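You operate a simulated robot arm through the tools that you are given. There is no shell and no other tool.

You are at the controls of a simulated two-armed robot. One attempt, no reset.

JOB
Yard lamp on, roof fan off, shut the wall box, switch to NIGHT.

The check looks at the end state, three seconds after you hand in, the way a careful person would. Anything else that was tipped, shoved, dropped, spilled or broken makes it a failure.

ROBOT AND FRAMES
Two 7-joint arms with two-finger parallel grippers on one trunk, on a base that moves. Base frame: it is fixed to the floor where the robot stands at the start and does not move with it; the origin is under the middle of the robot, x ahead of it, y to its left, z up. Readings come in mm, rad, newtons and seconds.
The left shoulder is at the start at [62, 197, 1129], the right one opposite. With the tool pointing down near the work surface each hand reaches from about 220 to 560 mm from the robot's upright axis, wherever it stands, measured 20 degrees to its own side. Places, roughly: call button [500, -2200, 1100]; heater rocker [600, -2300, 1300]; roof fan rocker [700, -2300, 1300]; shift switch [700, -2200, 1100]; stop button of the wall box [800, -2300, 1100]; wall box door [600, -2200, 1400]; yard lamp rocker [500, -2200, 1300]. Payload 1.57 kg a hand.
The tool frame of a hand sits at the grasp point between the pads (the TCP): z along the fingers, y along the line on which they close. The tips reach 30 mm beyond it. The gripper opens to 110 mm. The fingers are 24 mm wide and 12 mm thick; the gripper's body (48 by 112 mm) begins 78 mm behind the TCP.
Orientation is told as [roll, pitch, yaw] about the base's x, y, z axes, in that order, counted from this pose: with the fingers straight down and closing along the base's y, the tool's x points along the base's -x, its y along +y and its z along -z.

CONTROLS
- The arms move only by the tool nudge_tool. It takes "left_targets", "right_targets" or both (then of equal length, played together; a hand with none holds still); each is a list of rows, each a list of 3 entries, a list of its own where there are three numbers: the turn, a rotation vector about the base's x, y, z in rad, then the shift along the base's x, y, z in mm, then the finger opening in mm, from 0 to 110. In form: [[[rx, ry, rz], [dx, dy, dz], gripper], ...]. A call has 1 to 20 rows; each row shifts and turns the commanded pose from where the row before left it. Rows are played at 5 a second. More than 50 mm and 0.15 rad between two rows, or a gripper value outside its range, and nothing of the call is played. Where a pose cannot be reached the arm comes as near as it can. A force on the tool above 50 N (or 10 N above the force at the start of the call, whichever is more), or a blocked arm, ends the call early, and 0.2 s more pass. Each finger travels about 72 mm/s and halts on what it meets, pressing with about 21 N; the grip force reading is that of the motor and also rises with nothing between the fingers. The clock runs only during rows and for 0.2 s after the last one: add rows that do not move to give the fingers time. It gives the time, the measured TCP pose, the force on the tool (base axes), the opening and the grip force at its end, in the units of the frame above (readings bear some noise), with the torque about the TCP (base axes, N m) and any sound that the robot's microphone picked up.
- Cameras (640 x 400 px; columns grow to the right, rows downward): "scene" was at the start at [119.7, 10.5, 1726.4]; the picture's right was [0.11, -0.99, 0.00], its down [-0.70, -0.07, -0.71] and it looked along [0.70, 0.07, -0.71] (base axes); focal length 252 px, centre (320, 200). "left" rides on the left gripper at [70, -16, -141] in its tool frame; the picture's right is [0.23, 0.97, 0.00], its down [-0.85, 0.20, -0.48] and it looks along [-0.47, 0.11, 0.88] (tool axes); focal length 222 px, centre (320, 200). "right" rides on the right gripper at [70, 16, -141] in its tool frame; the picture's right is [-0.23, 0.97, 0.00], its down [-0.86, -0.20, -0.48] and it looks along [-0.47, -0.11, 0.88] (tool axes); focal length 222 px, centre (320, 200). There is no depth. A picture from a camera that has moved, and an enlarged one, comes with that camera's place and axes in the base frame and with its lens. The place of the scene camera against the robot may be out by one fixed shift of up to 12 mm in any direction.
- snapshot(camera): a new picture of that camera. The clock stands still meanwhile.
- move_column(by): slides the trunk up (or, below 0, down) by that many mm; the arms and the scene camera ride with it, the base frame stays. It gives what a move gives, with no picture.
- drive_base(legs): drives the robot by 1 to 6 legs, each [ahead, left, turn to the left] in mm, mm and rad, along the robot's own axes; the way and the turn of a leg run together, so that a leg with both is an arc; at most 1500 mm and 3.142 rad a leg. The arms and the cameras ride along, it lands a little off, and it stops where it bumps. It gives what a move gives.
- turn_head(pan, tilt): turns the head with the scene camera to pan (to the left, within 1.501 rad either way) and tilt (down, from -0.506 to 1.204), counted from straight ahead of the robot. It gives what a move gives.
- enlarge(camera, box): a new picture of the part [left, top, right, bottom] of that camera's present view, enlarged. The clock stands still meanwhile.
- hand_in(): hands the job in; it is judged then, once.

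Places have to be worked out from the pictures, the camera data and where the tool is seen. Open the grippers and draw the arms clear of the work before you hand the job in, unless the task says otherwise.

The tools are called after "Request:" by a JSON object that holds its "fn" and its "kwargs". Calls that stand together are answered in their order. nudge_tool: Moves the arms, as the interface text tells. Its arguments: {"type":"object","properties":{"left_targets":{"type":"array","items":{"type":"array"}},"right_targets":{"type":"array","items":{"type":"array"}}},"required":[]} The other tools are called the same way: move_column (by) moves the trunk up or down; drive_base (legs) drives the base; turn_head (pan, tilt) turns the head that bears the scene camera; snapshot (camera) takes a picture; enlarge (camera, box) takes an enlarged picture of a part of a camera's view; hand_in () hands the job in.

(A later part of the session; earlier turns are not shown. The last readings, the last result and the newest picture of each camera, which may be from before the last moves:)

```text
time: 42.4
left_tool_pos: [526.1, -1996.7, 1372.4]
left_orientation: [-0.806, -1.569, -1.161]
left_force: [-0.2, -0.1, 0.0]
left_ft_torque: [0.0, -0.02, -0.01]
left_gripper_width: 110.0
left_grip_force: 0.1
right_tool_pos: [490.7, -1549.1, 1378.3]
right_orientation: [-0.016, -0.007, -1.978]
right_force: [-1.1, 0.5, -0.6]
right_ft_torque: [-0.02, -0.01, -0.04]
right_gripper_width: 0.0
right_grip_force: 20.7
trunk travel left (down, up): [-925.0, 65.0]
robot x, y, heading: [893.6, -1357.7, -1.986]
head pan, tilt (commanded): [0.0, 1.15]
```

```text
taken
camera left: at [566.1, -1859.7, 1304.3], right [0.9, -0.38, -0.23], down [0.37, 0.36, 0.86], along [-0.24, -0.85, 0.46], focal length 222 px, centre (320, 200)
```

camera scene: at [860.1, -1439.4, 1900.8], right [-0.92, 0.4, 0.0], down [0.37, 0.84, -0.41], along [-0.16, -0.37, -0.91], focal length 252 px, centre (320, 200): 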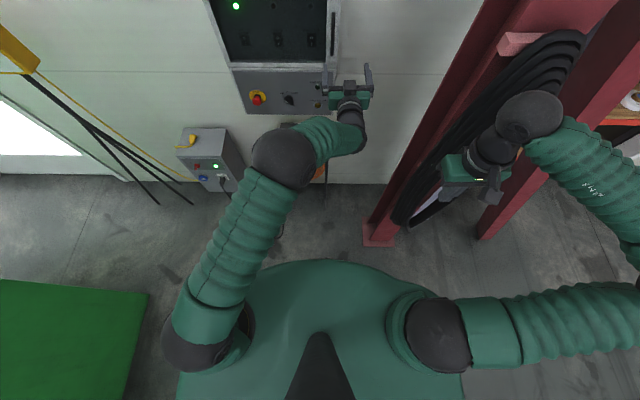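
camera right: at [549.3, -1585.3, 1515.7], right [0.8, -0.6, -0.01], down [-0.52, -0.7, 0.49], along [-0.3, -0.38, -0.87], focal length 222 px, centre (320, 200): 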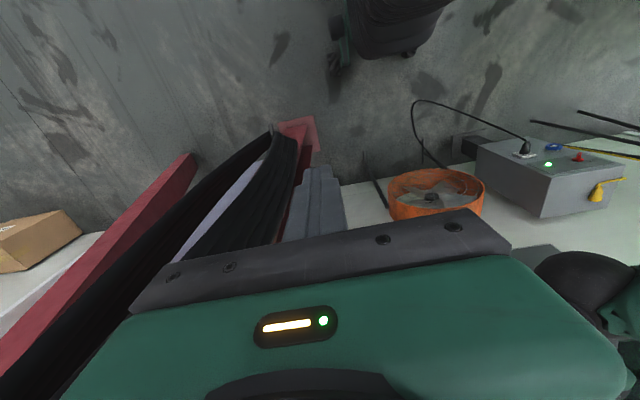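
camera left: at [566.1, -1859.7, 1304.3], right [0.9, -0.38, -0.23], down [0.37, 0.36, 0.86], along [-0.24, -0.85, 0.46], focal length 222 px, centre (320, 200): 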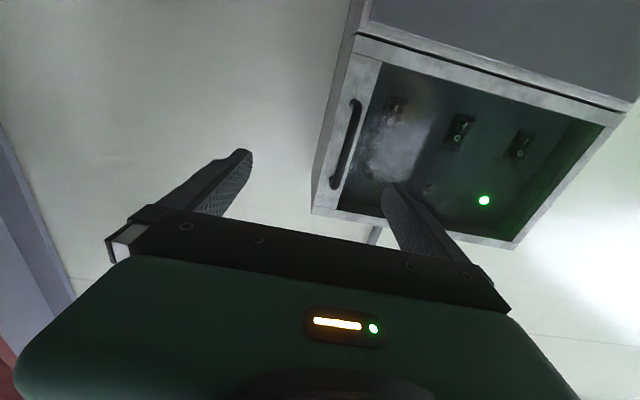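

The hand is now at 222 mm right, 174 mm out, z 1372. I move it 34 mm left and 100 mm forward in small steps.

Request:
{"fn": "nudge_tool", "kwargs": {"left_targets": [[[0, 0, 0], [7.8, -3.4, 0], 110], [[0, 0, 0], [7.8, -3.4, 0], 110], [[0, 0, 0], [7.8, -3.4, 0], 110], [[0, 0, 0], [7.8, -3.4, 0], 110], [[0, 0, 0], [-8.1, -18.3, 0], 110], [[0, 0, 0], [-8.1, -18.3, 0], 110], [[0, 0, 0], [-8.1, -18.3, 0], 110], [[0, 0, 0], [-8.1, -18.3, 0], 110], [[0, 0, 0], [-8.1, -18.3, 0], 110], [[0, 0, 0], [0, 0, 0], 110], [[0, 0, 0], [0, 0, 0], 110], [[0, 0, 0], [0, 0, 0], 110]]}}

Request:
{"fn": "snapshot", "kwargs": {"camera": "left"}}

Request:
{"fn": "snapshot", "kwargs": {"camera": "scene"}}

```text
time: 45.0
left_tool_pos: [518.1, -2099.0, 1371.1]
left_orientation: [-0.807, -1.568, -1.167]
left_force: [-0.3, 0.6, 0.0]
left_ft_torque: [0.02, -0.01, -0.04]
left_gripper_width: 110.0
left_grip_force: 0.0
right_tool_pos: [494.7, -1549.7, 1378.0]
right_orientation: [-0.017, -0.005, -1.977]
right_force: [-0.3, 0.7, -0.9]
right_ft_torque: [0.0, -0.01, -0.02]
right_gripper_width: 0.0
right_grip_force: 21.1
trunk travel left (down, up): [-925.0, 65.0]
robot x, y, heading: [896.3, -1356.3, -1.982]
head pan, tilt (commanded): [0.0, 1.15]
```

```text
taken
camera left: at [557.7, -1962.5, 1302.9], right [0.9, -0.38, -0.23], down [0.37, 0.36, 0.86], along [-0.24, -0.85, 0.46], focal length 222 px, centre (320, 200)
```

left: 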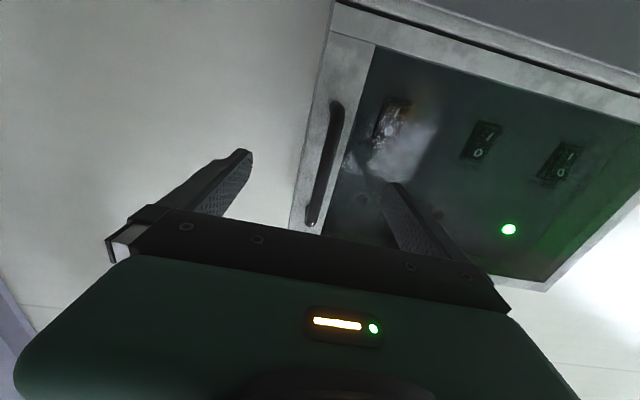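

```text
taken
camera scene: at [862.7, -1440.1, 1900.4], right [-0.92, 0.4, 0.0], down [0.37, 0.84, -0.41], along [-0.16, -0.37, -0.91], focal length 252 px, centre (320, 200)
```

scene: 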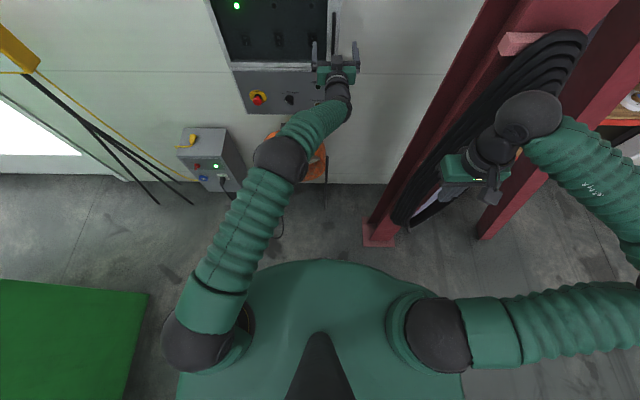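

The hand is lined up at 188 mm right, 77 mm out, and the view agrees with the bar lying midway between the fingers. I advance 40 mm so the pads straddle the bar, then close.

Request:
{"fn": "nudge_tool", "kwargs": {"left_targets": [[[0, 0, 0], [-4.05, -9.15, 0], 110], [[0, 0, 0], [-4.05, -9.15, 0], 110], [[0, 0, 0], [-4.05, -9.15, 0], 110], [[0, 0, 0], [-4.05, -9.15, 0], 110], [[0, 0, 0], [0, 0, 0], 110], [[0, 0, 0], [0, 0, 0], 110]]}}

Request:
{"fn": "snapshot", "kwargs": {"camera": "left"}}

```text
time: 46.4
left_tool_pos: [499.5, -2136.3, 1373.3]
left_orientation: [-0.762, -1.57, -1.214]
left_force: [-0.4, -0.6, 0.1]
left_ft_torque: [0.04, -0.02, 0.0]
left_gripper_width: 109.9
left_grip_force: 0.1
right_tool_pos: [491.7, -1548.4, 1377.5]
right_orientation: [-0.015, -0.006, -1.977]
right_force: [0.0, -0.3, 0.3]
right_ft_torque: [-0.01, 0.0, -0.03]
right_gripper_width: 0.1
right_grip_force: 21.0
trunk travel left (down, up): [-925.0, 65.0]
robot x, y, heading: [896.8, -1358.7, -1.988]
head pan, tilt (commanded): [0.0, 1.15]
```

```text
taken
camera left: at [539.3, -1999.3, 1303.5], right [0.9, -0.38, -0.23], down [0.37, 0.36, 0.86], along [-0.24, -0.85, 0.46], focal length 222 px, centre (320, 200)
```

left: 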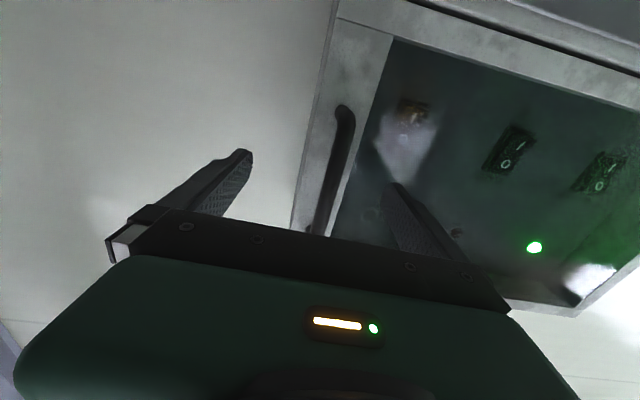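

The TCP reads 190 mm right and 35 mm out, with the bar between the pads. I close the left gripper on it.

Request:
{"fn": "nudge_tool", "kwargs": {"left_targets": [[[0, 0, 0], [0, 0, 0], 60], [[0, 0, 0], [0, 0, 0], 20], [[0, 0, 0], [0, 0, 0], 0], [[0, 0, 0], [0, 0, 0], 0], [[0, 0, 0], [0, 0, 0], 0], [[0, 0, 0], [0, 0, 0], 0]]}}

Request:
{"fn": "snapshot", "kwargs": {"camera": "left"}}

```text
time: 47.8
left_tool_pos: [503.6, -2138.1, 1371.2]
left_orientation: [-1.299, -1.566, -0.672]
left_force: [10.7, -5.5, 0.6]
left_ft_torque: [0.09, -0.41, 0.12]
left_gripper_width: 11.7
left_grip_force: 29.3
right_tool_pos: [495.0, -1551.0, 1379.9]
right_orientation: [-0.019, -0.007, -1.978]
right_force: [0.8, -0.4, -1.3]
right_ft_torque: [-0.01, -0.05, 0.01]
right_gripper_width: 0.0
right_grip_force: 21.0
trunk travel left (down, up): [-925.0, 65.0]
robot x, y, heading: [898.1, -1358.2, -1.99]
head pan, tilt (commanded): [0.0, 1.15]
```

```text
taken
camera left: at [544.0, -2002.0, 1303.5], right [0.9, -0.38, -0.23], down [0.37, 0.36, 0.85], along [-0.24, -0.85, 0.46], focal length 222 px, centre (320, 200)
```

left: 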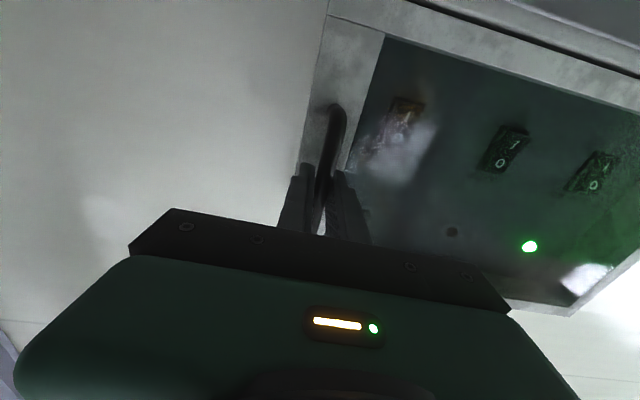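

The grip holds the bar (11.7 mm, with about 12 N sideways as it centres). I start a short pull of about 38 mm along the arc around the left hinge and check the forces.

Request:
{"fn": "nudge_tool", "kwargs": {"left_targets": [[[0, 0, -0.025], [5.0, 8.1, 0], 0], [[0, 0, -0.025], [5.1, 8.1, 0], 0], [[0, 0, -0.025], [5.4, 7.9, 0], 0], [[0, 0, -0.025], [5.5, 7.8, 0], 0], [[0, 0, 0], [0, 0, 0], 0], [[0, 0, 0], [0, 0, 0], 0]]}}

Request:
{"fn": "snapshot", "kwargs": {"camera": "left"}}

Request:
{"fn": "snapshot", "kwargs": {"camera": "scene"}}

```text
time: 49.2
left_tool_pos: [527.2, -2106.1, 1372.0]
left_orientation: [-1.379, -1.564, -0.695]
left_force: [11.0, -7.9, 3.6]
left_ft_torque: [0.0, -0.47, -0.02]
left_gripper_width: 11.7
left_grip_force: 28.9
right_tool_pos: [496.6, -1551.6, 1379.5]
right_orientation: [-0.02, -0.007, -1.978]
right_force: [-0.2, 0.3, -0.4]
right_ft_torque: [0.02, 0.0, 0.01]
right_gripper_width: 0.2
right_grip_force: 21.0
trunk travel left (down, up): [-925.0, 65.0]
robot x, y, heading: [898.0, -1355.1, -1.989]
head pan, tilt (commanded): [0.0, 1.15]
```

```text
taken
camera left: at [579.5, -1974.3, 1303.5], right [0.85, -0.47, -0.23], down [0.41, 0.32, 0.85], along [-0.33, -0.82, 0.46], focal length 222 px, centre (320, 200)
```

left: 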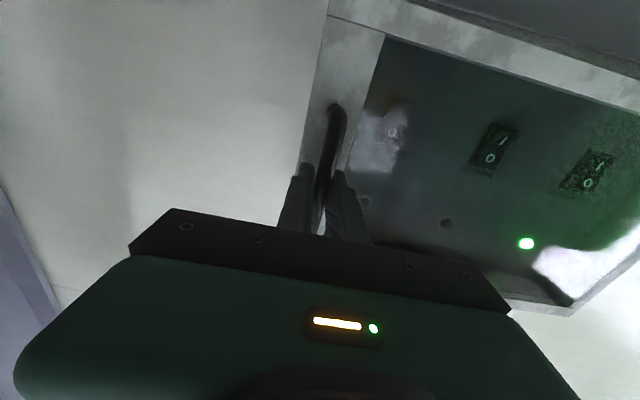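

```text
taken
camera scene: at [868.3, -1443.2, 1900.4], right [-0.92, 0.4, 0.0], down [0.37, 0.84, -0.41], along [-0.17, -0.37, -0.91], focal length 252 px, centre (320, 200)
```

scene: 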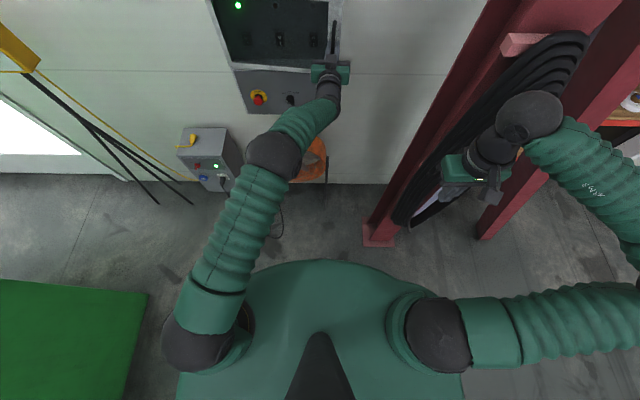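

The door is coming open with the handle held firmly. I continue the arc to about 0.4 rad, easing slightly toward the hinge to relieve the sideways force.

Request:
{"fn": "nudge_tool", "kwargs": {"left_targets": [[[0, 0, -0.05], [12.7, 14.7, 0], 0], [[0, 0, -0.05], [13.4, 14.1, 0], 0], [[0, 0, -0.05], [14.1, 13.5, 0], 0], [[0, 0, -0.05], [14.8, 12.8, 0], 0], [[0, 0, -0.05], [14.5, 12.5, 0], 0], [[0, 0, -0.05], [15.0, 11.7, 0], 0], [[0, 0, 0], [0, 0, 0], 0], [[0, 0, 0], [0, 0, 0], 0]]}}

Request:
{"fn": "snapshot", "kwargs": {"camera": "left"}}

Request:
{"fn": "snapshot", "kwargs": {"camera": "scene"}}

```text
time: 51.0
left_tool_pos: [607.3, -2025.6, 1369.8]
left_orientation: [-1.022, -1.564, -1.351]
left_force: [4.0, -6.6, 3.0]
left_ft_torque: [0.15, -0.55, 0.03]
left_gripper_width: 11.7
left_grip_force: 29.1
right_tool_pos: [493.3, -1551.0, 1378.7]
right_orientation: [-0.018, -0.007, -1.977]
right_force: [-0.1, 0.4, 0.5]
right_ft_torque: [-0.01, -0.01, 0.01]
right_gripper_width: 0.0
right_grip_force: 21.2
trunk travel left (down, up): [-925.0, 65.0]
robot x, y, heading: [895.4, -1358.2, -1.987]
head pan, tilt (commanded): [0.0, 1.15]
```

```text
taken
camera left: at [697.8, -1915.9, 1303.5], right [0.68, -0.7, -0.23], down [0.48, 0.19, 0.86], along [-0.56, -0.69, 0.46], focal length 222 px, centre (320, 200)
```

left: 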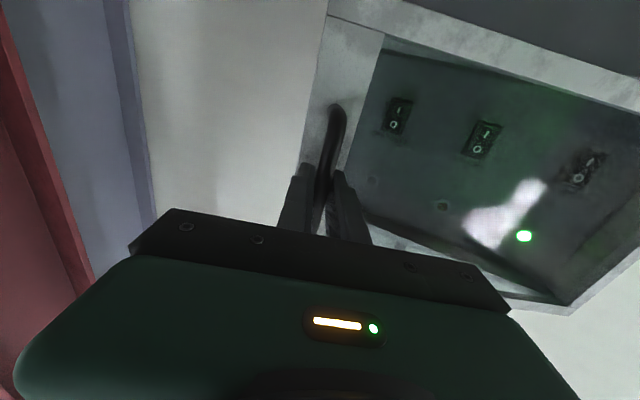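

```text
taken
camera scene: at [864.1, -1442.2, 1900.3], right [-0.92, 0.4, 0.0], down [0.37, 0.84, -0.41], along [-0.16, -0.37, -0.91], focal length 252 px, centre (320, 200)
```

scene: 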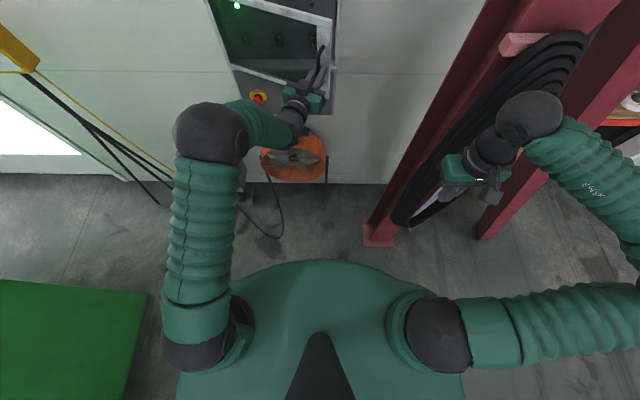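

The door follows well and is about 0.4 rad open; a circle fit puts the hinge at about (-196, -13) in box coordinates with a radius of 384 mm. The tripod and pedestal box are well away from the hand's path, so I continue the arc to about 0.9 rad.

Request:
{"fn": "nudge_tool", "kwargs": {"left_targets": [[[0, 0, -0.06], [19.0, 13.1, 0], 0], [[0, 0, -0.06], [19.7, 11.9, 0], 0], [[0, 0, -0.06], [20.4, 10.7, 0], 0], [[0, 0, -0.06], [21.0, 9.4, 0], 0], [[0, 0, -0.06], [21.5, 8.2, 0], 0], [[0, 0, -0.06], [22.0, 6.9, 0], 0], [[0, 0, -0.06], [22.3, 5.6, 0], 0], [[0, 0, -0.06], [22.6, 4.2, 0], 0], [[0, 0, 0], [0, 0, 0], 0], [[0, 0, 0], [0, 0, 0], 0]]}}

Request:
{"fn": "snapshot", "kwargs": {"camera": "scene"}}

Request:
{"fn": "snapshot", "kwargs": {"camera": "left"}}

```text
time: 53.2
left_tool_pos: [778.2, -1957.4, 1371.2]
left_orientation: [-1.77, -1.564, -1.085]
left_force: [3.2, -15.3, 11.6]
left_ft_torque: [-0.42, 0.11, 0.03]
left_gripper_width: 11.9
left_grip_force: 29.1
right_tool_pos: [495.8, -1552.2, 1377.4]
right_orientation: [-0.019, -0.006, -1.977]
right_force: [0.9, -0.1, -0.1]
right_ft_torque: [0.01, -0.03, 0.01]
right_gripper_width: 0.0
right_grip_force: 21.1
trunk travel left (down, up): [-925.0, 65.0]
robot x, y, heading: [890.7, -1358.1, -1.988]
head pan, tilt (commanded): [0.0, 1.15]
```

```text
taken
camera scene: at [865.6, -1445.3, 1900.3], right [-0.92, 0.4, 0.0], down [0.37, 0.84, -0.4], along [-0.16, -0.37, -0.91], focal length 252 px, centre (320, 200)
```

scene: 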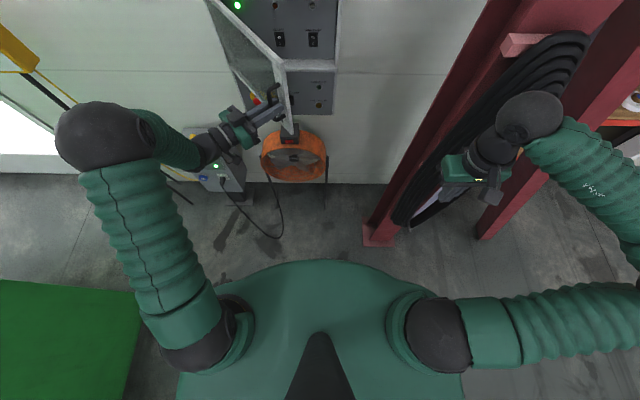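

```text
taken
camera left: at [907.5, -1901.8, 1302.9], right [0.28, -0.93, -0.23], down [0.52, -0.06, 0.85], along [-0.81, -0.36, 0.47], focal length 222 px, centre (320, 200)
```

left: 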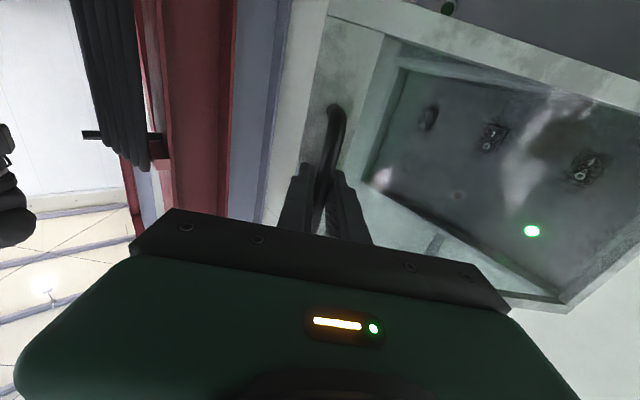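

The door is about 0.88 rad open; a 16 N pull toward the hinge and 12 N upward tell me the hand sits a few mm too far out and low. I continue to about 1.36 rad, correcting by 4 mm inward and 3 mm up.

Request:
{"fn": "nudge_tool", "kwargs": {"left_targets": [[[0, 0, -0.06], [23.1, 0.8, 1.5], 0], [[0, 0, -0.06], [23.1, -0.5, 1.5], 0], [[0, 0, -0.06], [23.0, 0.1, 0], 0], [[0, 0, -0.06], [23.0, -1.3, 0], 0], [[0, 0, -0.06], [22.9, -2.7, 0], 0], [[0, 0, -0.06], [22.7, -4.1, 0], 0], [[0, 0, -0.06], [22.4, -5.4, 0], 0], [[0, 0, -0.06], [22.0, -6.8, 0], 0], [[0, 0, 0], [0, 0, 0], 0], [[0, 0, 0], [0, 0, 0], 0]]}}

Request:
{"fn": "snapshot", "kwargs": {"camera": "scene"}}

Request:
{"fn": "snapshot", "kwargs": {"camera": "left"}}

```text
time: 55.4
left_tool_pos: [958.3, -1977.5, 1373.4]
left_orientation: [-1.641, -1.564, -1.693]
left_force: [0.5, -0.4, -14.2]
left_ft_torque: [-0.32, 0.36, 0.07]
left_gripper_width: 11.7
left_grip_force: 28.5
right_tool_pos: [495.0, -1552.2, 1379.8]
right_orientation: [-0.019, -0.007, -1.978]
right_force: [-0.6, 0.8, 0.4]
right_ft_torque: [0.0, -0.01, 0.03]
right_gripper_width: 0.0
right_grip_force: 20.5
trunk travel left (down, up): [-925.0, 65.0]
robot x, y, heading: [897.3, -1356.9, -1.986]
head pan, tilt (commanded): [0.0, 1.15]
```

```text
taken
camera scene: at [864.4, -1443.8, 1900.1], right [-0.91, 0.4, 0.0], down [0.37, 0.84, -0.4], along [-0.16, -0.37, -0.91], focal length 252 px, centre (320, 200)
```

scene: 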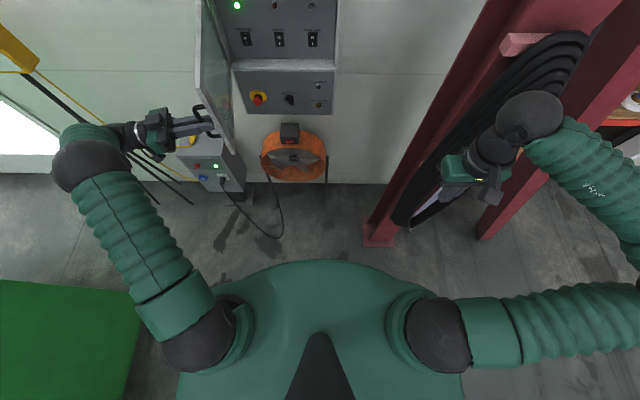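

```text
taken
camera left: at [1100.6, -1987.8, 1305.8], right [-0.19, -0.95, -0.23], down [0.43, -0.29, 0.85], along [-0.88, 0.06, 0.47], focal length 222 px, centre (320, 200)
```

left: 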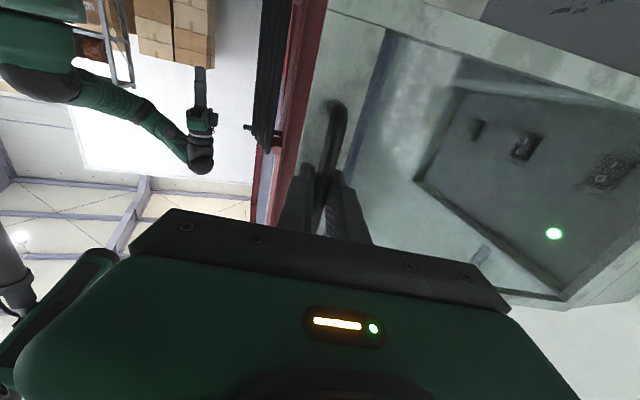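

The door now stands about 78° open and the left hand keeps holding it. I tilt the head up to view the rockers.

Request:
{"fn": "turn_head", "kwargs": {"pan": 0.0, "tilt": 0.75}}

Request:
{"fn": "enlarge", "kwargs": {"camera": "scene", "box": [200, 100, 360, 220]}}

Request:
{"fn": "snapshot", "kwargs": {"camera": "scene"}}

```text
time: 56.3
left_tool_pos: [958.1, -1976.4, 1373.2]
left_orientation: [-1.569, -1.566, -1.765]
left_force: [0.2, -0.5, -11.7]
left_ft_torque: [-0.25, 0.58, 0.01]
left_gripper_width: 11.8
left_grip_force: 29.2
right_tool_pos: [493.8, -1552.5, 1377.8]
right_orientation: [-0.02, -0.008, -1.977]
right_force: [-1.1, -0.2, 0.8]
right_ft_torque: [0.02, 0.0, 0.04]
right_gripper_width: 0.0
right_grip_force: 21.3
trunk travel left (down, up): [-925.0, 65.0]
robot x, y, heading: [895.4, -1357.3, -1.987]
head pan, tilt (commanded): [0.0, 0.75]
```

```text
3.33 times, centred on (280, 160) of scene
camera zoom: at [855.3, -1465.3, 1928.8], right [-0.91, 0.4, 0.0], down [0.28, 0.63, -0.73], along [-0.29, -0.67, -0.69], focal length 840 px, centre (453, 333)
```

zoom: 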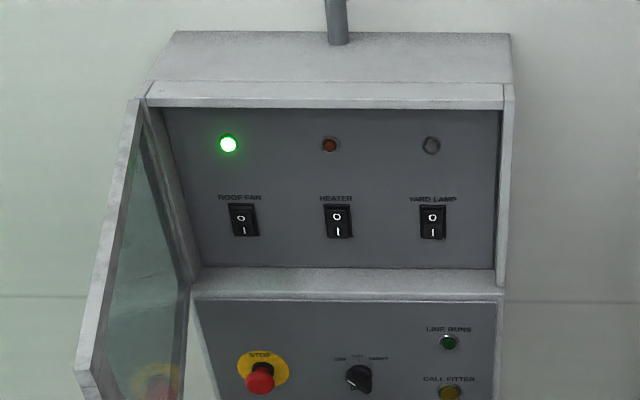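

```text
taken
camera scene: at [855.3, -1465.3, 1928.8], right [-0.91, 0.4, 0.0], down [0.28, 0.63, -0.73], along [-0.29, -0.67, -0.69], focal length 252 px, centre (320, 200)
```

scene: 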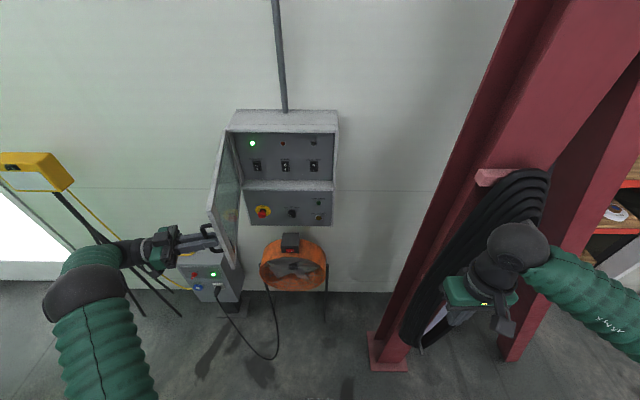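

The rockers and labels are clear now: ROOF FAN (lit), HEATER and YARD LAMP, each O above I, on a panel recessed about 45 mm. I bring the closed right hand forward while pitching it level, to about 180 mm right and 300 mm out.

Request:
{"fn": "nudge_tool", "kwargs": {"right_targets": [[[-0.1307, 0.0575, 0], [11.0, -31.4, 4], 0], [[-0.1307, 0.0575, 0], [11.0, -31.4, 4], 0], [[-0.1307, 0.0575, 0], [11.0, -31.4, 4], 0], [[-0.1307, 0.0575, 0], [11.0, -31.4, 4], 0], [[-0.1307, 0.0575, 0], [11.0, -31.4, 4], 0], [[-0.1307, 0.0575, 0], [11.0, -31.4, 4], 0], [[-0.1307, 0.0575, 0], [11.0, -31.4, 4], 0], [[-0.1307, 0.0575, 0], [11.0, -31.4, 4], 0], [[-0.1307, 0.0575, 0], [11.0, -31.4, 4], 0], [[-0.1307, 0.0575, 0], [11.0, -31.4, 4], 0], [[-0.1307, 0.0575, 0], [11.0, -31.4, 4], 0], [[0, 0, 0], [0, 0, 0], 0], [[0, 0, 0], [0, 0, 0], 0]]}}

Request:
{"fn": "snapshot", "kwargs": {"camera": "scene"}}

Request:
{"fn": "snapshot", "kwargs": {"camera": "right"}}

```text
time: 59.1
left_tool_pos: [957.5, -1977.6, 1372.8]
left_orientation: [-1.646, -1.565, -1.691]
left_force: [-0.4, -2.1, -6.8]
left_ft_torque: [-0.15, 0.84, -0.04]
left_gripper_width: 12.0
left_grip_force: 29.4
right_tool_pos: [615.5, -1896.4, 1422.1]
right_orientation: [-2.333, -1.562, 0.331]
right_force: [0.4, -1.0, -0.5]
right_ft_torque: [0.02, 0.02, 0.0]
right_gripper_width: 0.1
right_grip_force: 20.4
trunk travel left (down, up): [-925.0, 65.0]
robot x, y, heading: [895.7, -1358.4, -1.99]
head pan, tilt (commanded): [0.0, 0.75]
```

```text
taken
camera scene: at [856.2, -1466.6, 1928.8], right [-0.92, 0.4, 0.0], down [0.28, 0.63, -0.73], along [-0.3, -0.67, -0.69], focal length 252 px, centre (320, 200)
```

scene: 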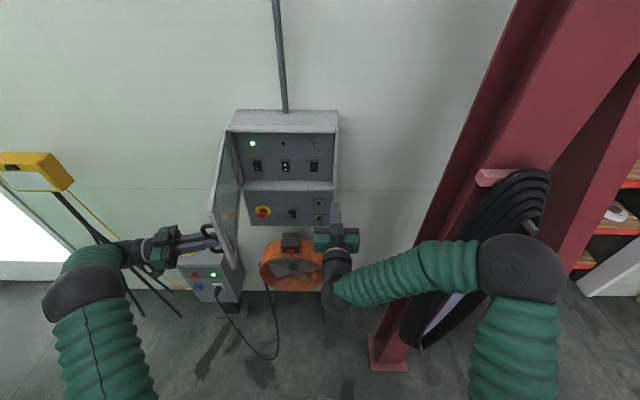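

```text
taken
camera right: at [688.2, -1774.8, 1350.2], right [0.89, -0.41, 0.22], down [0.03, 0.52, 0.85], along [-0.46, -0.75, 0.47], focal length 222 px, centre (320, 200)
```

right: 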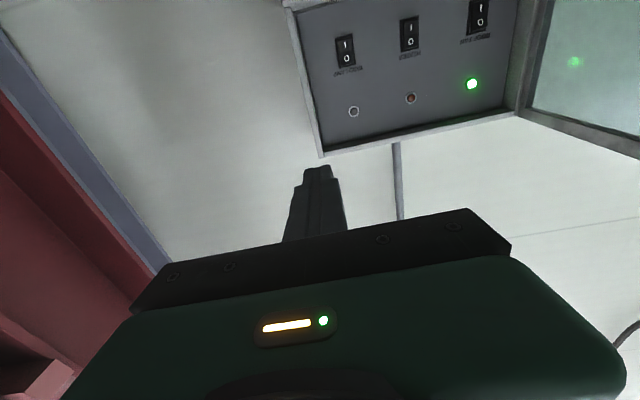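

The right hand is level at 181 mm right, 301 mm out, z 1422, and its camera sees the open panel well. I enlarge this view to measure the rockers.

Request:
{"fn": "enlarge", "kwargs": {"camera": "right", "box": [280, 0, 560, 170]}}

```text
2.29 times, centred on (420, 85) of right
camera zoom: at [688.2, -1774.8, 1350.2], right [0.89, -0.41, 0.22], down [0.03, 0.52, 0.85], along [-0.46, -0.75, 0.47], focal length 508 px, centre (91, 463)
```

zoom: 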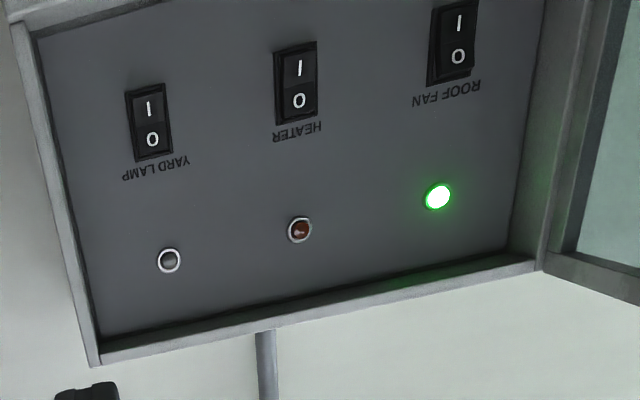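

From the right-hand camera: rockers at 115 / 0 / -116 mm right of centre, z about 1318, on a surface roughly 50 mm inside. To press the lower half of YARD LAMP I pitch the tool up 0.25 rad, so its lower edge leads, and move to 115 mm right, 150 mm out, z 1307.

Request:
{"fn": "nudge_tool", "kwargs": {"right_targets": [[[-0.0327, 0.0144, 0.0023], [-0.1, -23.5, -16.4], 0], [[-0.0327, 0.0144, 0.0023], [-0.1, -23.5, -16.4], 0], [[-0.0327, 0.0144, 0.0023], [-0.1, -23.5, -16.4], 0], [[-0.0327, 0.0144, 0.0023], [-0.1, -23.5, -16.4], 0], [[-0.0327, 0.0144, 0.0023], [-0.1, -23.5, -16.4], 0], [[-0.0327, 0.0144, 0.0023], [-0.1, -23.5, -16.4], 0], [[-0.0327, 0.0144, 0.0023], [-0.1, -23.5, -16.4], 0], [[0, 0, 0], [0, 0, 0], 0], [[0, 0, 0], [0, 0, 0], 0], [[0, 0, 0], [0, 0, 0], 0]]}}

Request:
{"fn": "snapshot", "kwargs": {"camera": "scene"}}

Request:
{"fn": "snapshot", "kwargs": {"camera": "right"}}

```text
time: 61.3
left_tool_pos: [959.8, -1975.5, 1374.1]
left_orientation: [-1.673, -1.566, -1.664]
left_force: [-1.3, -3.6, -3.9]
left_ft_torque: [-0.26, 0.42, 0.02]
left_gripper_width: 11.7
left_grip_force: 29.4
right_tool_pos: [615.4, -2062.0, 1306.0]
right_orientation: [-3.117, -1.313, 1.129]
right_force: [-0.3, 0.3, -0.3]
right_ft_torque: [-0.02, 0.01, -0.02]
right_gripper_width: 0.3
right_grip_force: 20.2
trunk travel left (down, up): [-925.0, 65.0]
robot x, y, heading: [894.9, -1359.4, -1.987]
head pan, tilt (commanded): [0.0, 0.75]
```

```text
taken
camera scene: at [856.9, -1467.5, 1928.9], right [-0.91, 0.4, 0.0], down [0.27, 0.63, -0.73], along [-0.3, -0.67, -0.69], focal length 252 px, centre (320, 200)
```

scene: 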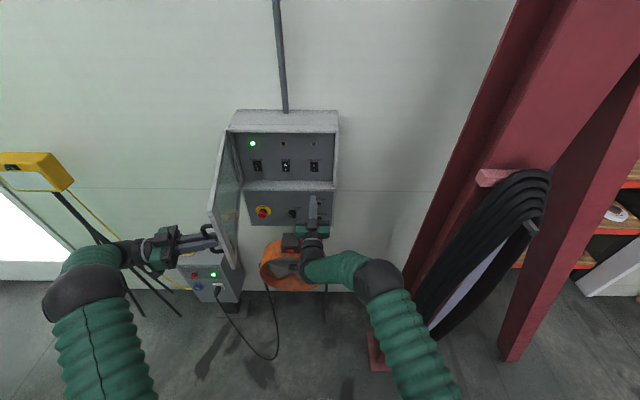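

```text
taken
camera right: at [677.2, -1958.5, 1202.3], right [0.91, -0.34, 0.21], down [0.1, 0.7, 0.71], along [-0.39, -0.63, 0.67], focal length 222 px, centre (320, 200)
```

right: 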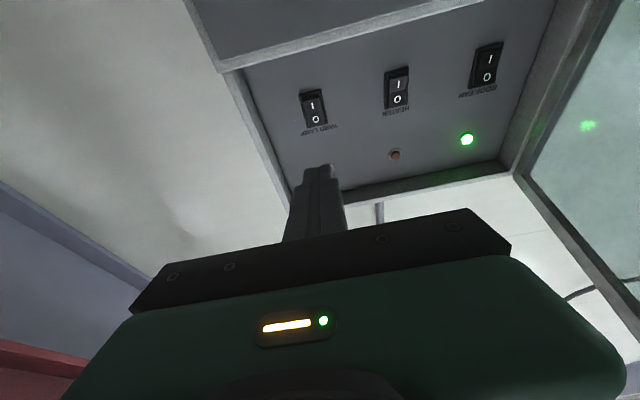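

The tool is pitched as wanted at 114 mm right, 150 mm out, z 1306. I enlarge to refine the rocker position before pressing.

Request:
{"fn": "enlarge", "kwargs": {"camera": "right", "box": [260, 40, 540, 215]}}

Request:
{"fn": "enlarge", "kwargs": {"camera": "scene", "box": [220, 120, 360, 250]}}

```text
2.29 times, centred on (400, 128) of right
camera zoom: at [677.2, -1958.5, 1202.3], right [0.91, -0.34, 0.21], down [0.1, 0.7, 0.71], along [-0.39, -0.63, 0.67], focal length 508 px, centre (137, 366)
```

zoom: 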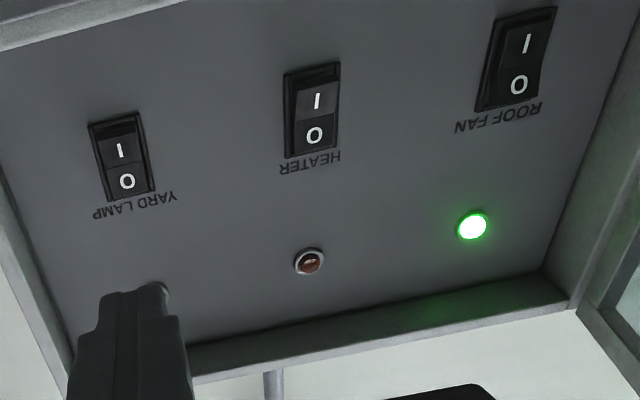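

```text
3.08 times, centred on (290, 185) of scene
camera zoom: at [856.9, -1467.5, 1928.9], right [-0.91, 0.4, 0.0], down [0.27, 0.63, -0.73], along [-0.3, -0.67, -0.69], focal length 775 px, centre (412, 246)
```

zoom: 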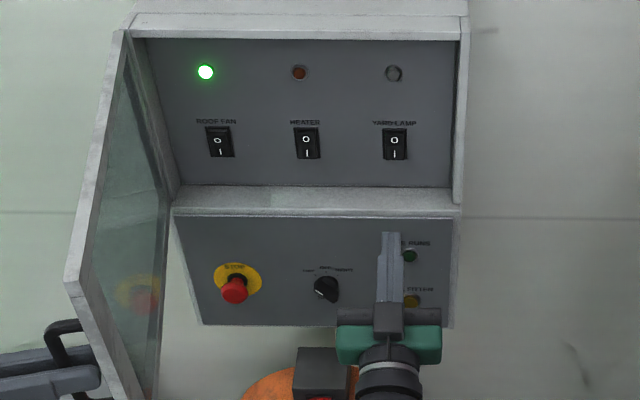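

Refined, the yard lamp rocker spans z 1298–1346 at 116 mm right. I shift 2 mm right and 3 mm up and advance 140 mm toward its lower half.

Request:
{"fn": "nudge_tool", "kwargs": {"right_targets": [[[0, 0, 0], [-1.8, 0.8, 2.5], 0], [[0, 0, 0], [-10.1, -22.9, 0], 0], [[0, 0, 0], [-10.1, -22.9, 0], 0], [[0, 0, 0], [-10.1, -22.9, 0], 0], [[0, 0, 0], [-10.1, -22.9, 0], 0], [[0, 0, 0], [-8.1, -18.3, 0], 0], [[0, 0, 0], [-8.1, -18.3, 0], 0], [[0, 0, 0], [0, 0, 0], 0], [[0, 0, 0], [0, 0, 0], 0]]}}

Request:
{"fn": "enlarge", "kwargs": {"camera": "scene", "box": [220, 120, 360, 250]}}

Request:
{"fn": "snapshot", "kwargs": {"camera": "right"}}

```text
time: 63.3
left_tool_pos: [958.2, -1977.2, 1374.8]
left_orientation: [-1.493, -1.565, -1.841]
left_force: [-1.8, -3.0, -2.0]
left_ft_torque: [-0.33, 0.07, 0.02]
left_gripper_width: 11.7
left_grip_force: 28.9
right_tool_pos: [560.5, -2151.4, 1321.8]
right_orientation: [-3.113, -1.314, 1.127]
right_force: [0.4, 0.2, 0.8]
right_ft_torque: [0.04, 0.01, 0.04]
right_gripper_width: 0.0
right_grip_force: 21.5
right hand out of reach, approached as far as the arm can: row 5, 6, 7
trunk travel left (down, up): [-925.0, 65.0]
robot x, y, heading: [892.5, -1356.1, -1.985]
head pan, tilt (commanded): [0.0, 0.75]
```

```text
3.08 times, centred on (290, 185) of scene
camera zoom: at [856.4, -1467.6, 1928.9], right [-0.91, 0.4, 0.0], down [0.28, 0.63, -0.73], along [-0.3, -0.67, -0.69], focal length 775 px, centre (412, 246)
```

zoom: 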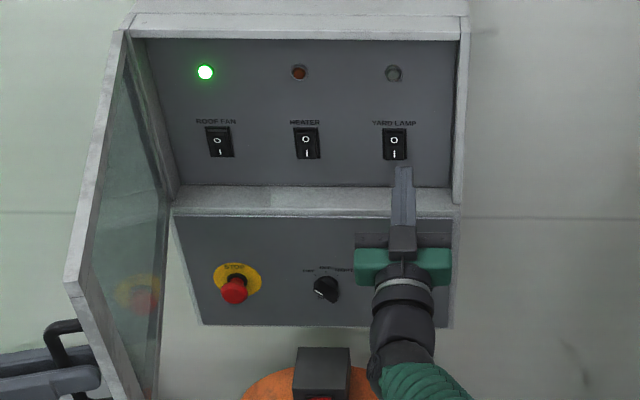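

```text
taken
camera right: at [622.3, -2047.9, 1216.5], right [0.91, -0.34, 0.21], down [0.1, 0.7, 0.71], along [-0.39, -0.63, 0.67], focal length 222 px, centre (320, 200)
```

right: 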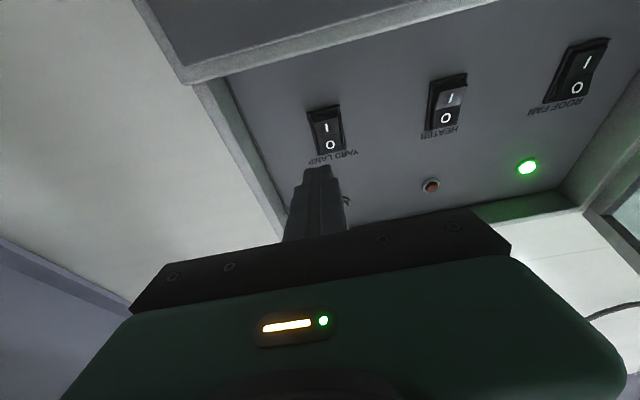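

The right arm runs out of reach about 60 mm short, so the base must come closer. First I withdraw the right hand to about 245 mm out, levelling it again.

Request:
{"fn": "nudge_tool", "kwargs": {"right_targets": [[[0, 0, 0], [8, 18.3, 0], 0], [[0.0381, -0.0168, 0], [4.2, 34.2, 8], 0], [[0.0381, -0.0168, 0], [4.2, 34.2, 8], 0], [[0.0381, -0.0168, 0], [4.2, 34.2, 8], 0], [[0.0381, -0.0168, 0], [4.2, 34.2, 8], 0], [[0.0381, -0.0168, 0], [4.2, 34.2, 8], 0], [[0.0381, -0.0168, 0], [4.2, 34.2, 8], 0], [[0, 0, 0], [0, 0, 0], 0], [[0, 0, 0], [0, 0, 0], 0]]}}

Request:
{"fn": "nudge_tool", "kwargs": {"left_targets": [[[0, 0, 0], [0, 0, 0], 40], [[0, 0, 0], [0, 0, 0], 60], [[0, 0, 0], [0, 0, 0], 70], [[0, 0, 0], [0, 0, 0], 70], [[0, 0, 0], [0, 0, 0], 70]]}}

Request:
{"fn": "snapshot", "kwargs": {"camera": "left"}}

Request:
{"fn": "snapshot", "kwargs": {"camera": "scene"}}

```text
time: 65.3
left_tool_pos: [959.1, -1977.5, 1374.5]
left_orientation: [-1.527, -1.566, -1.805]
left_force: [-2.2, -4.5, -0.6]
left_ft_torque: [-0.37, -0.07, 0.02]
left_gripper_width: 11.5
left_grip_force: 28.8
right_tool_pos: [593.9, -1924.7, 1369.6]
right_orientation: [-2.374, -1.562, 0.385]
right_force: [0.6, -0.6, -0.1]
right_ft_torque: [0.02, -0.02, 0.0]
right_gripper_width: 0.0
right_grip_force: 21.0
trunk travel left (down, up): [-925.0, 65.0]
robot x, y, heading: [897.2, -1356.5, -1.986]
head pan, tilt (commanded): [0.0, 0.75]
```

```text
time: 66.5
left_tool_pos: [959.0, -1975.3, 1374.4]
left_orientation: [-1.526, -1.568, -1.807]
left_force: [0.8, 0.4, -0.7]
left_ft_torque: [0.0, 0.01, 0.0]
left_gripper_width: 69.8
left_grip_force: 0.1
right_tool_pos: [594.5, -1922.8, 1370.6]
right_orientation: [-2.47, -1.562, 0.482]
right_force: [0.5, 0.0, 0.0]
right_ft_torque: [0.0, -0.02, 0.01]
right_gripper_width: 0.1
right_grip_force: 21.6
trunk travel left (down, up): [-925.0, 65.0]
robot x, y, heading: [898.3, -1356.7, -1.982]
head pan, tilt (commanded): [0.0, 0.75]
```

```text
taken
camera left: at [1101.1, -1986.4, 1306.7], right [-0.19, -0.95, -0.23], down [0.43, -0.29, 0.85], along [-0.88, 0.06, 0.47], focal length 222 px, centre (320, 200)
```

left: 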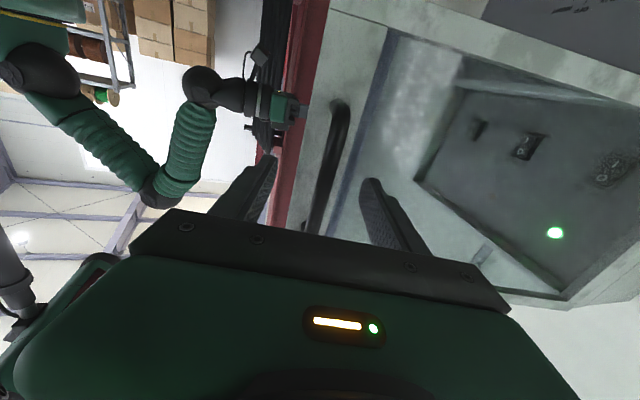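

```text
taken
camera scene: at [857.1, -1463.4, 1929.1], right [-0.91, 0.4, 0.0], down [0.27, 0.63, -0.73], along [-0.3, -0.67, -0.68], focal length 252 px, centre (320, 200)
```

scene: 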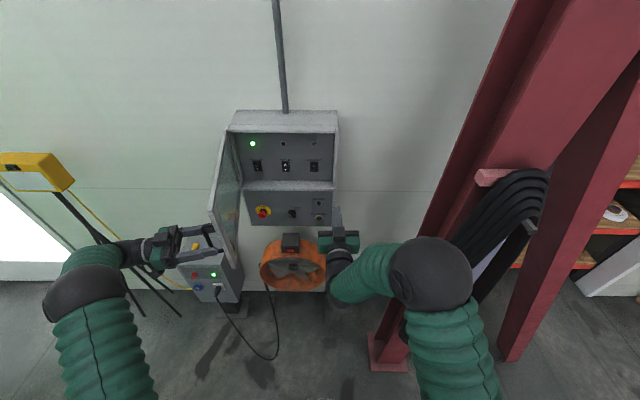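

The door stays open by itself. I withdraw the left hand from the handle to the left, then back toward the robot.

Request:
{"fn": "nudge_tool", "kwargs": {"left_targets": [[[0, 0, 0], [17.6, -3.7, 0], 70], [[0, 0, 0], [17.6, -3.7, 0], 70], [[0, 0, 0], [17.6, -3.7, 0], 70], [[0, 0, 0], [17.6, -3.7, 0], 70], [[0, 0, 0], [0, 0, 0], 70], [[0, 0, 0], [12.1, 27.5, 0], 70], [[0, 0, 0], [12.1, 27.5, 0], 70], [[0, 0, 0], [12.1, 27.5, 0], 70], [[0, 0, 0], [12.1, 27.5, 0], 70], [[0, 0, 0], [0, 0, 0], 70], [[0, 0, 0], [0, 0, 0], 70]]}}

Request:
{"fn": "snapshot", "kwargs": {"camera": "scene"}}

Request:
{"fn": "snapshot", "kwargs": {"camera": "left"}}

```text
time: 68.9
left_tool_pos: [1077.8, -1881.2, 1374.2]
left_orientation: [-1.482, -1.567, -1.851]
left_force: [-0.3, 0.6, -0.1]
left_ft_torque: [-0.01, 0.01, -0.02]
left_gripper_width: 69.9
left_grip_force: 0.1
right_tool_pos: [593.6, -1922.9, 1369.8]
right_orientation: [-2.41, -1.561, 0.425]
right_force: [-0.3, -0.5, 0.0]
right_ft_torque: [-0.03, 0.01, 0.0]
right_gripper_width: 0.2
right_grip_force: 20.9
trunk travel left (down, up): [-925.0, 65.0]
robot x, y, heading: [895.7, -1357.0, -1.987]
head pan, tilt (commanded): [0.0, 0.75]
```

```text
taken
camera scene: at [857.5, -1464.0, 1929.1], right [-0.91, 0.4, 0.0], down [0.27, 0.63, -0.73], along [-0.3, -0.67, -0.68], focal length 252 px, centre (320, 200)
```

scene: 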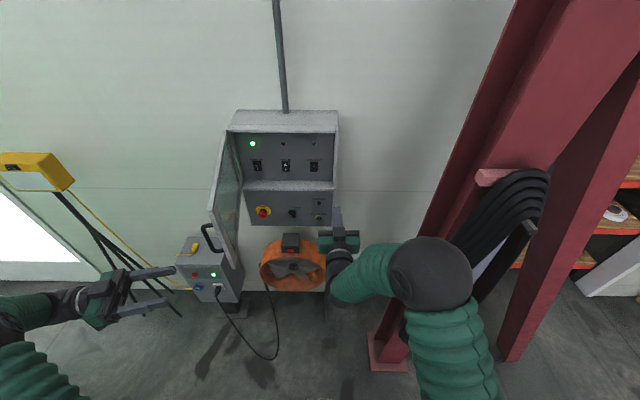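

```text
taken
camera left: at [1219.5, -1891.1, 1305.6], right [-0.19, -0.95, -0.23], down [0.43, -0.29, 0.85], along [-0.88, 0.06, 0.47], focal length 222 px, centre (320, 200)
```

left: 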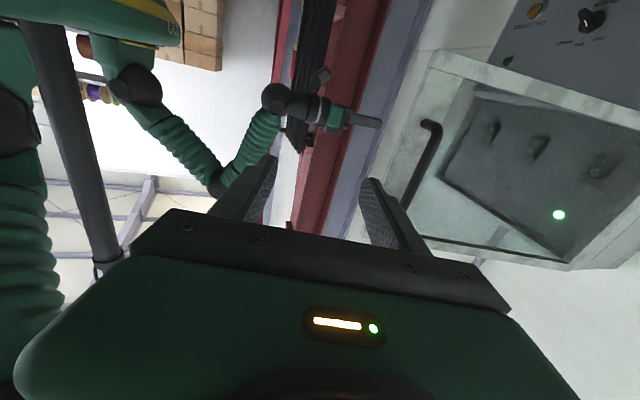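

The left hand is clear of the door, now at 236 mm left and 500 mm out. I drive 130 mm ahead and 130 mm left, so the right hand can reach both rockers.

Request:
{"fn": "drive_base", "kwargs": {"legs": [[130, 130, 0]]}}

Request:
{"fn": "nudge_tool", "kwargs": {"right_targets": [[[0, 0, 0], [0, 0, 0], 0], [[0, 0, 0], [0, 0, 0], 0], [[0, 0, 0], [0, 0, 0], 0], [[0, 0, 0], [0, 0, 0], 0], [[0, 0, 0], [0, 0, 0], 0], [[0, 0, 0], [0, 0, 0], 0], [[0, 0, 0], [0, 0, 0], 0], [[0, 0, 0], [0, 0, 0], 0], [[0, 0, 0], [0, 0, 0], 0], [[0, 0, 0], [0, 0, 0], 0], [[0, 0, 0], [0, 0, 0], 0], [[0, 0, 0], [0, 0, 0], 0]]}}

Request:
{"fn": "snapshot", "kwargs": {"camera": "scene"}}

Request:
{"fn": "snapshot", "kwargs": {"camera": "right"}}

```text
time: 70.4
left_tool_pos: [1132.5, -2041.7, 1378.2]
left_orientation: [0.107, -1.561, 2.84]
left_force: [-0.6, 0.5, 0.8]
left_ft_torque: [0.0, 0.03, 0.03]
left_gripper_width: 69.9
left_grip_force: 0.0
right_tool_pos: [648.1, -2084.6, 1370.9]
right_orientation: [2.747, -1.559, 1.55]
right_force: [-0.1, 0.9, -0.6]
right_ft_torque: [-0.01, -0.02, 0.02]
right_gripper_width: 0.1
right_grip_force: 20.6
trunk travel left (down, up): [-925.0, 65.0]
robot x, y, heading: [962.9, -1523.2, -1.987]
head pan, tilt (commanded): [0.0, 0.75]
```

```text
time: 73.0
left_tool_pos: [1140.2, -2047.1, 1375.9]
left_orientation: [-0.728, -1.568, -2.61]
left_force: [-0.4, 0.1, 0.2]
left_ft_torque: [-0.05, -0.02, 0.02]
left_gripper_width: 69.9
left_grip_force: 0.2
right_tool_pos: [656.6, -2090.3, 1371.2]
right_orientation: [-2.795, -1.561, 0.81]
right_force: [-0.4, 0.4, -0.8]
right_ft_torque: [0.01, 0.0, 0.01]
right_gripper_width: 0.0
right_grip_force: 21.1
trunk travel left (down, up): [-925.0, 65.0]
robot x, y, heading: [961.3, -1523.9, -1.982]
head pan, tilt (commanded): [0.0, 0.75]
```

```text
taken
camera scene: at [918.3, -1630.8, 1929.2], right [-0.91, 0.4, 0.0], down [0.28, 0.62, -0.73], along [-0.29, -0.67, -0.68], focal length 252 px, centre (320, 200)
```

scene: 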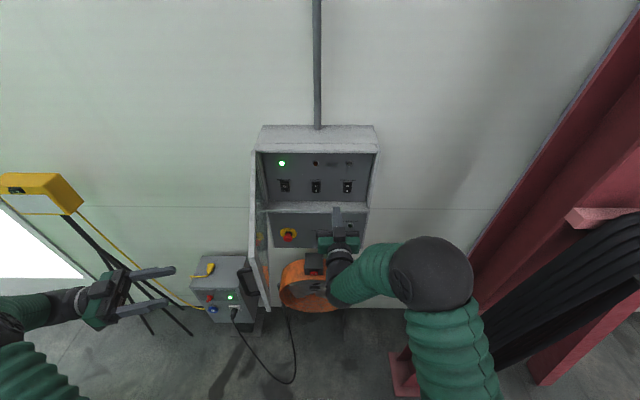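

```text
taken
camera right: at [727.5, -1966.6, 1299.3], right [0.89, -0.39, 0.22], down [0.02, 0.52, 0.85], along [-0.45, -0.76, 0.47], focal length 222 px, centre (320, 200)
```

right: 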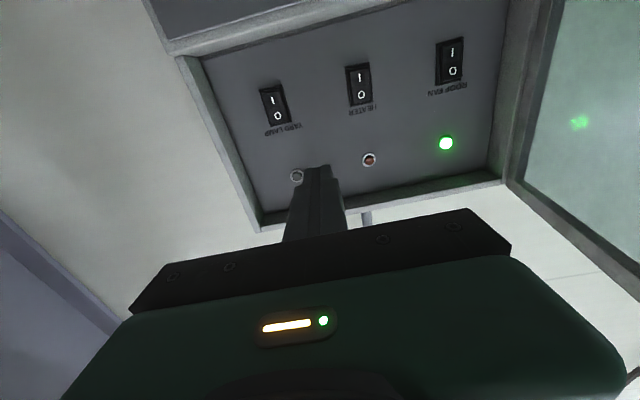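

The robot now stands 780 mm out and centred. I line the right hand up with the lower half of YARD LAMP again (116 mm right, z 1309, pitched up 0.25 rad), and come to 50 mm out.

Request:
{"fn": "nudge_tool", "kwargs": {"right_targets": [[[-0.0458, 0.0202, 0], [-9.3, 4.1, -12.4], 0], [[-0.0458, 0.0202, 0], [-9.3, 4.1, -12.4], 0], [[-0.0458, 0.0202, 0], [-9.3, 4.1, -12.4], 0], [[-0.0458, 0.0202, 0], [-9.3, 4.1, -12.4], 0], [[-0.0458, 0.0202, 0], [-9.3, 4.1, -12.4], 0], [[0, 0, 0], [-9.1, -20.6, 0], 0], [[0, 0, 0], [-9.1, -20.6, 0], 0], [[0, 0, 0], [-9.1, -20.6, 0], 0], [[0, 0, 0], [-9.1, -20.6, 0], 0], [[0, 0, 0], [0, 0, 0], 0], [[0, 0, 0], [0, 0, 0], 0], [[0, 0, 0], [0, 0, 0], 0]]}}

Request:
{"fn": "snapshot", "kwargs": {"camera": "right"}}

Request:
{"fn": "enlarge", "kwargs": {"camera": "scene", "box": [240, 120, 400, 260]}}

```text
time: 75.6
left_tool_pos: [1145.3, -2049.8, 1373.2]
left_orientation: [-1.748, -1.568, -1.587]
left_force: [0.4, -0.6, 0.0]
left_ft_torque: [0.02, -0.02, 0.01]
left_gripper_width: 69.9
left_grip_force: 0.2
right_tool_pos: [578.5, -2155.2, 1309.5]
right_orientation: [-3.115, -1.312, 1.131]
right_force: [-0.1, -0.7, 0.8]
right_ft_torque: [-0.02, -0.01, -0.01]
right_gripper_width: 0.3
right_grip_force: 20.7
trunk travel left (down, up): [-925.0, 65.0]
robot x, y, heading: [961.5, -1524.5, -1.984]
head pan, tilt (commanded): [0.0, 0.75]
```

```text
taken
camera right: at [639.9, -2050.5, 1204.9], right [0.92, -0.34, 0.21], down [0.1, 0.7, 0.71], along [-0.39, -0.62, 0.68], focal length 222 px, centre (320, 200)
```

right: 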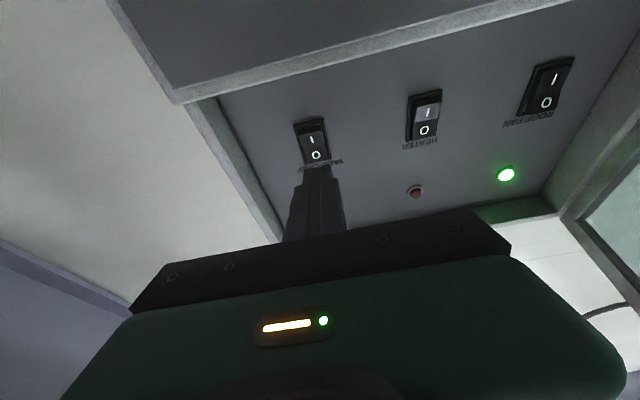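

```text
2.86 times, centred on (320, 190) of scene
camera zoom: at [923.8, -1634.2, 1929.1], right [-0.91, 0.4, 0.0], down [0.28, 0.63, -0.73], along [-0.3, -0.67, -0.68], focal length 720 px, centre (320, 229)
```

zoom: 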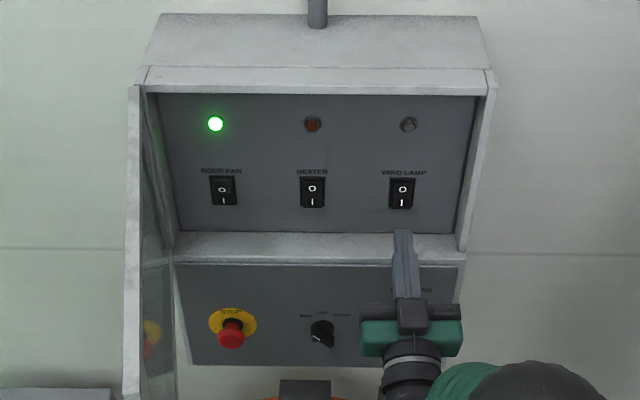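

The rocker appears at 118 mm right and z 1321, and the tool is 7 mm too far left. I correct that, then advance 55 mm and go on in 3 mm steps into contact.

Request:
{"fn": "nudge_tool", "kwargs": {"right_targets": [[[0, 0, 0], [-6.4, 2.8, 0.5], 0], [[0, 0, 0], [-4.43, -10.07, 0], 0], [[0, 0, 0], [-4.43, -10.07, 0], 0], [[0, 0, 0], [-4.43, -10.07, 0], 0], [[0, 0, 0], [-4.43, -10.07, 0], 0], [[0, 0, 0], [-4.43, -10.07, 0], 0], [[0, 0, 0], [-1.2, -2.75, 0], 0], [[0, 0, 0], [-1.2, -2.75, 0], 0], [[0, 0, 0], [-1.2, -2.75, 0], 0], [[0, 0, 0], [-1.2, -2.75, 0], 0], [[0, 0, 0], [0, 0, 0], 0]]}}

Request:
{"fn": "enlarge", "kwargs": {"camera": "scene", "box": [240, 120, 400, 260]}}

Request:
{"fn": "enlarge", "kwargs": {"camera": "right", "box": [260, 60, 540, 235]}}

```text
time: 78.0
left_tool_pos: [1148.4, -2042.2, 1375.7]
left_orientation: [2.078, -1.567, 0.87]
left_force: [-0.5, -0.3, -1.4]
left_ft_torque: [0.01, -0.02, -0.02]
left_gripper_width: 70.1
left_grip_force: 0.0
right_tool_pos: [548.0, -2204.8, 1308.2]
right_orientation: [-3.114, -1.314, 1.128]
right_force: [15.7, 35.2, -18.2]
right_ft_torque: [0.7, -0.24, -0.08]
right_gripper_width: 0.0
right_grip_force: 21.1
trunk travel left (down, up): [-925.0, 65.0]
robot x, y, heading: [962.7, -1527.2, -1.981]
head pan, tilt (commanded): [0.0, 0.75]
```

```text
2.86 times, centred on (320, 190) of scene
camera zoom: at [928.1, -1621.2, 1929.6], right [-0.91, 0.4, 0.0], down [0.27, 0.62, -0.73], along [-0.3, -0.67, -0.68], focal length 720 px, centre (320, 229)
```

zoom: 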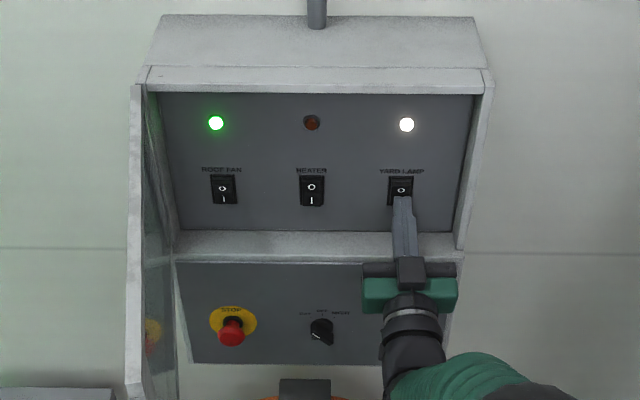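

```text
2.29 times, centred on (400, 148) of right
camera zoom: at [610.8, -2101.6, 1205.6], right [0.92, -0.34, 0.21], down [0.1, 0.7, 0.71], along [-0.39, -0.63, 0.67], focal length 508 px, centre (137, 320)
```

zoom: 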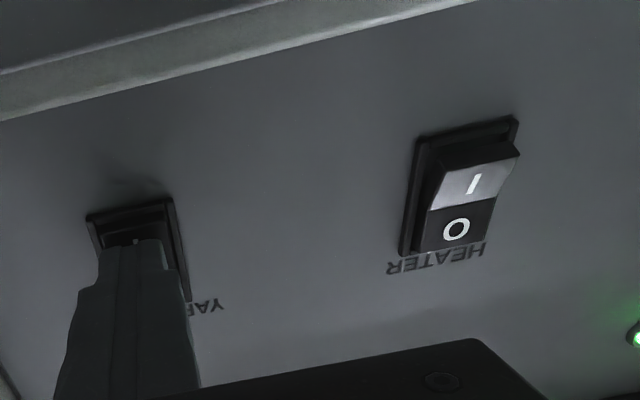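

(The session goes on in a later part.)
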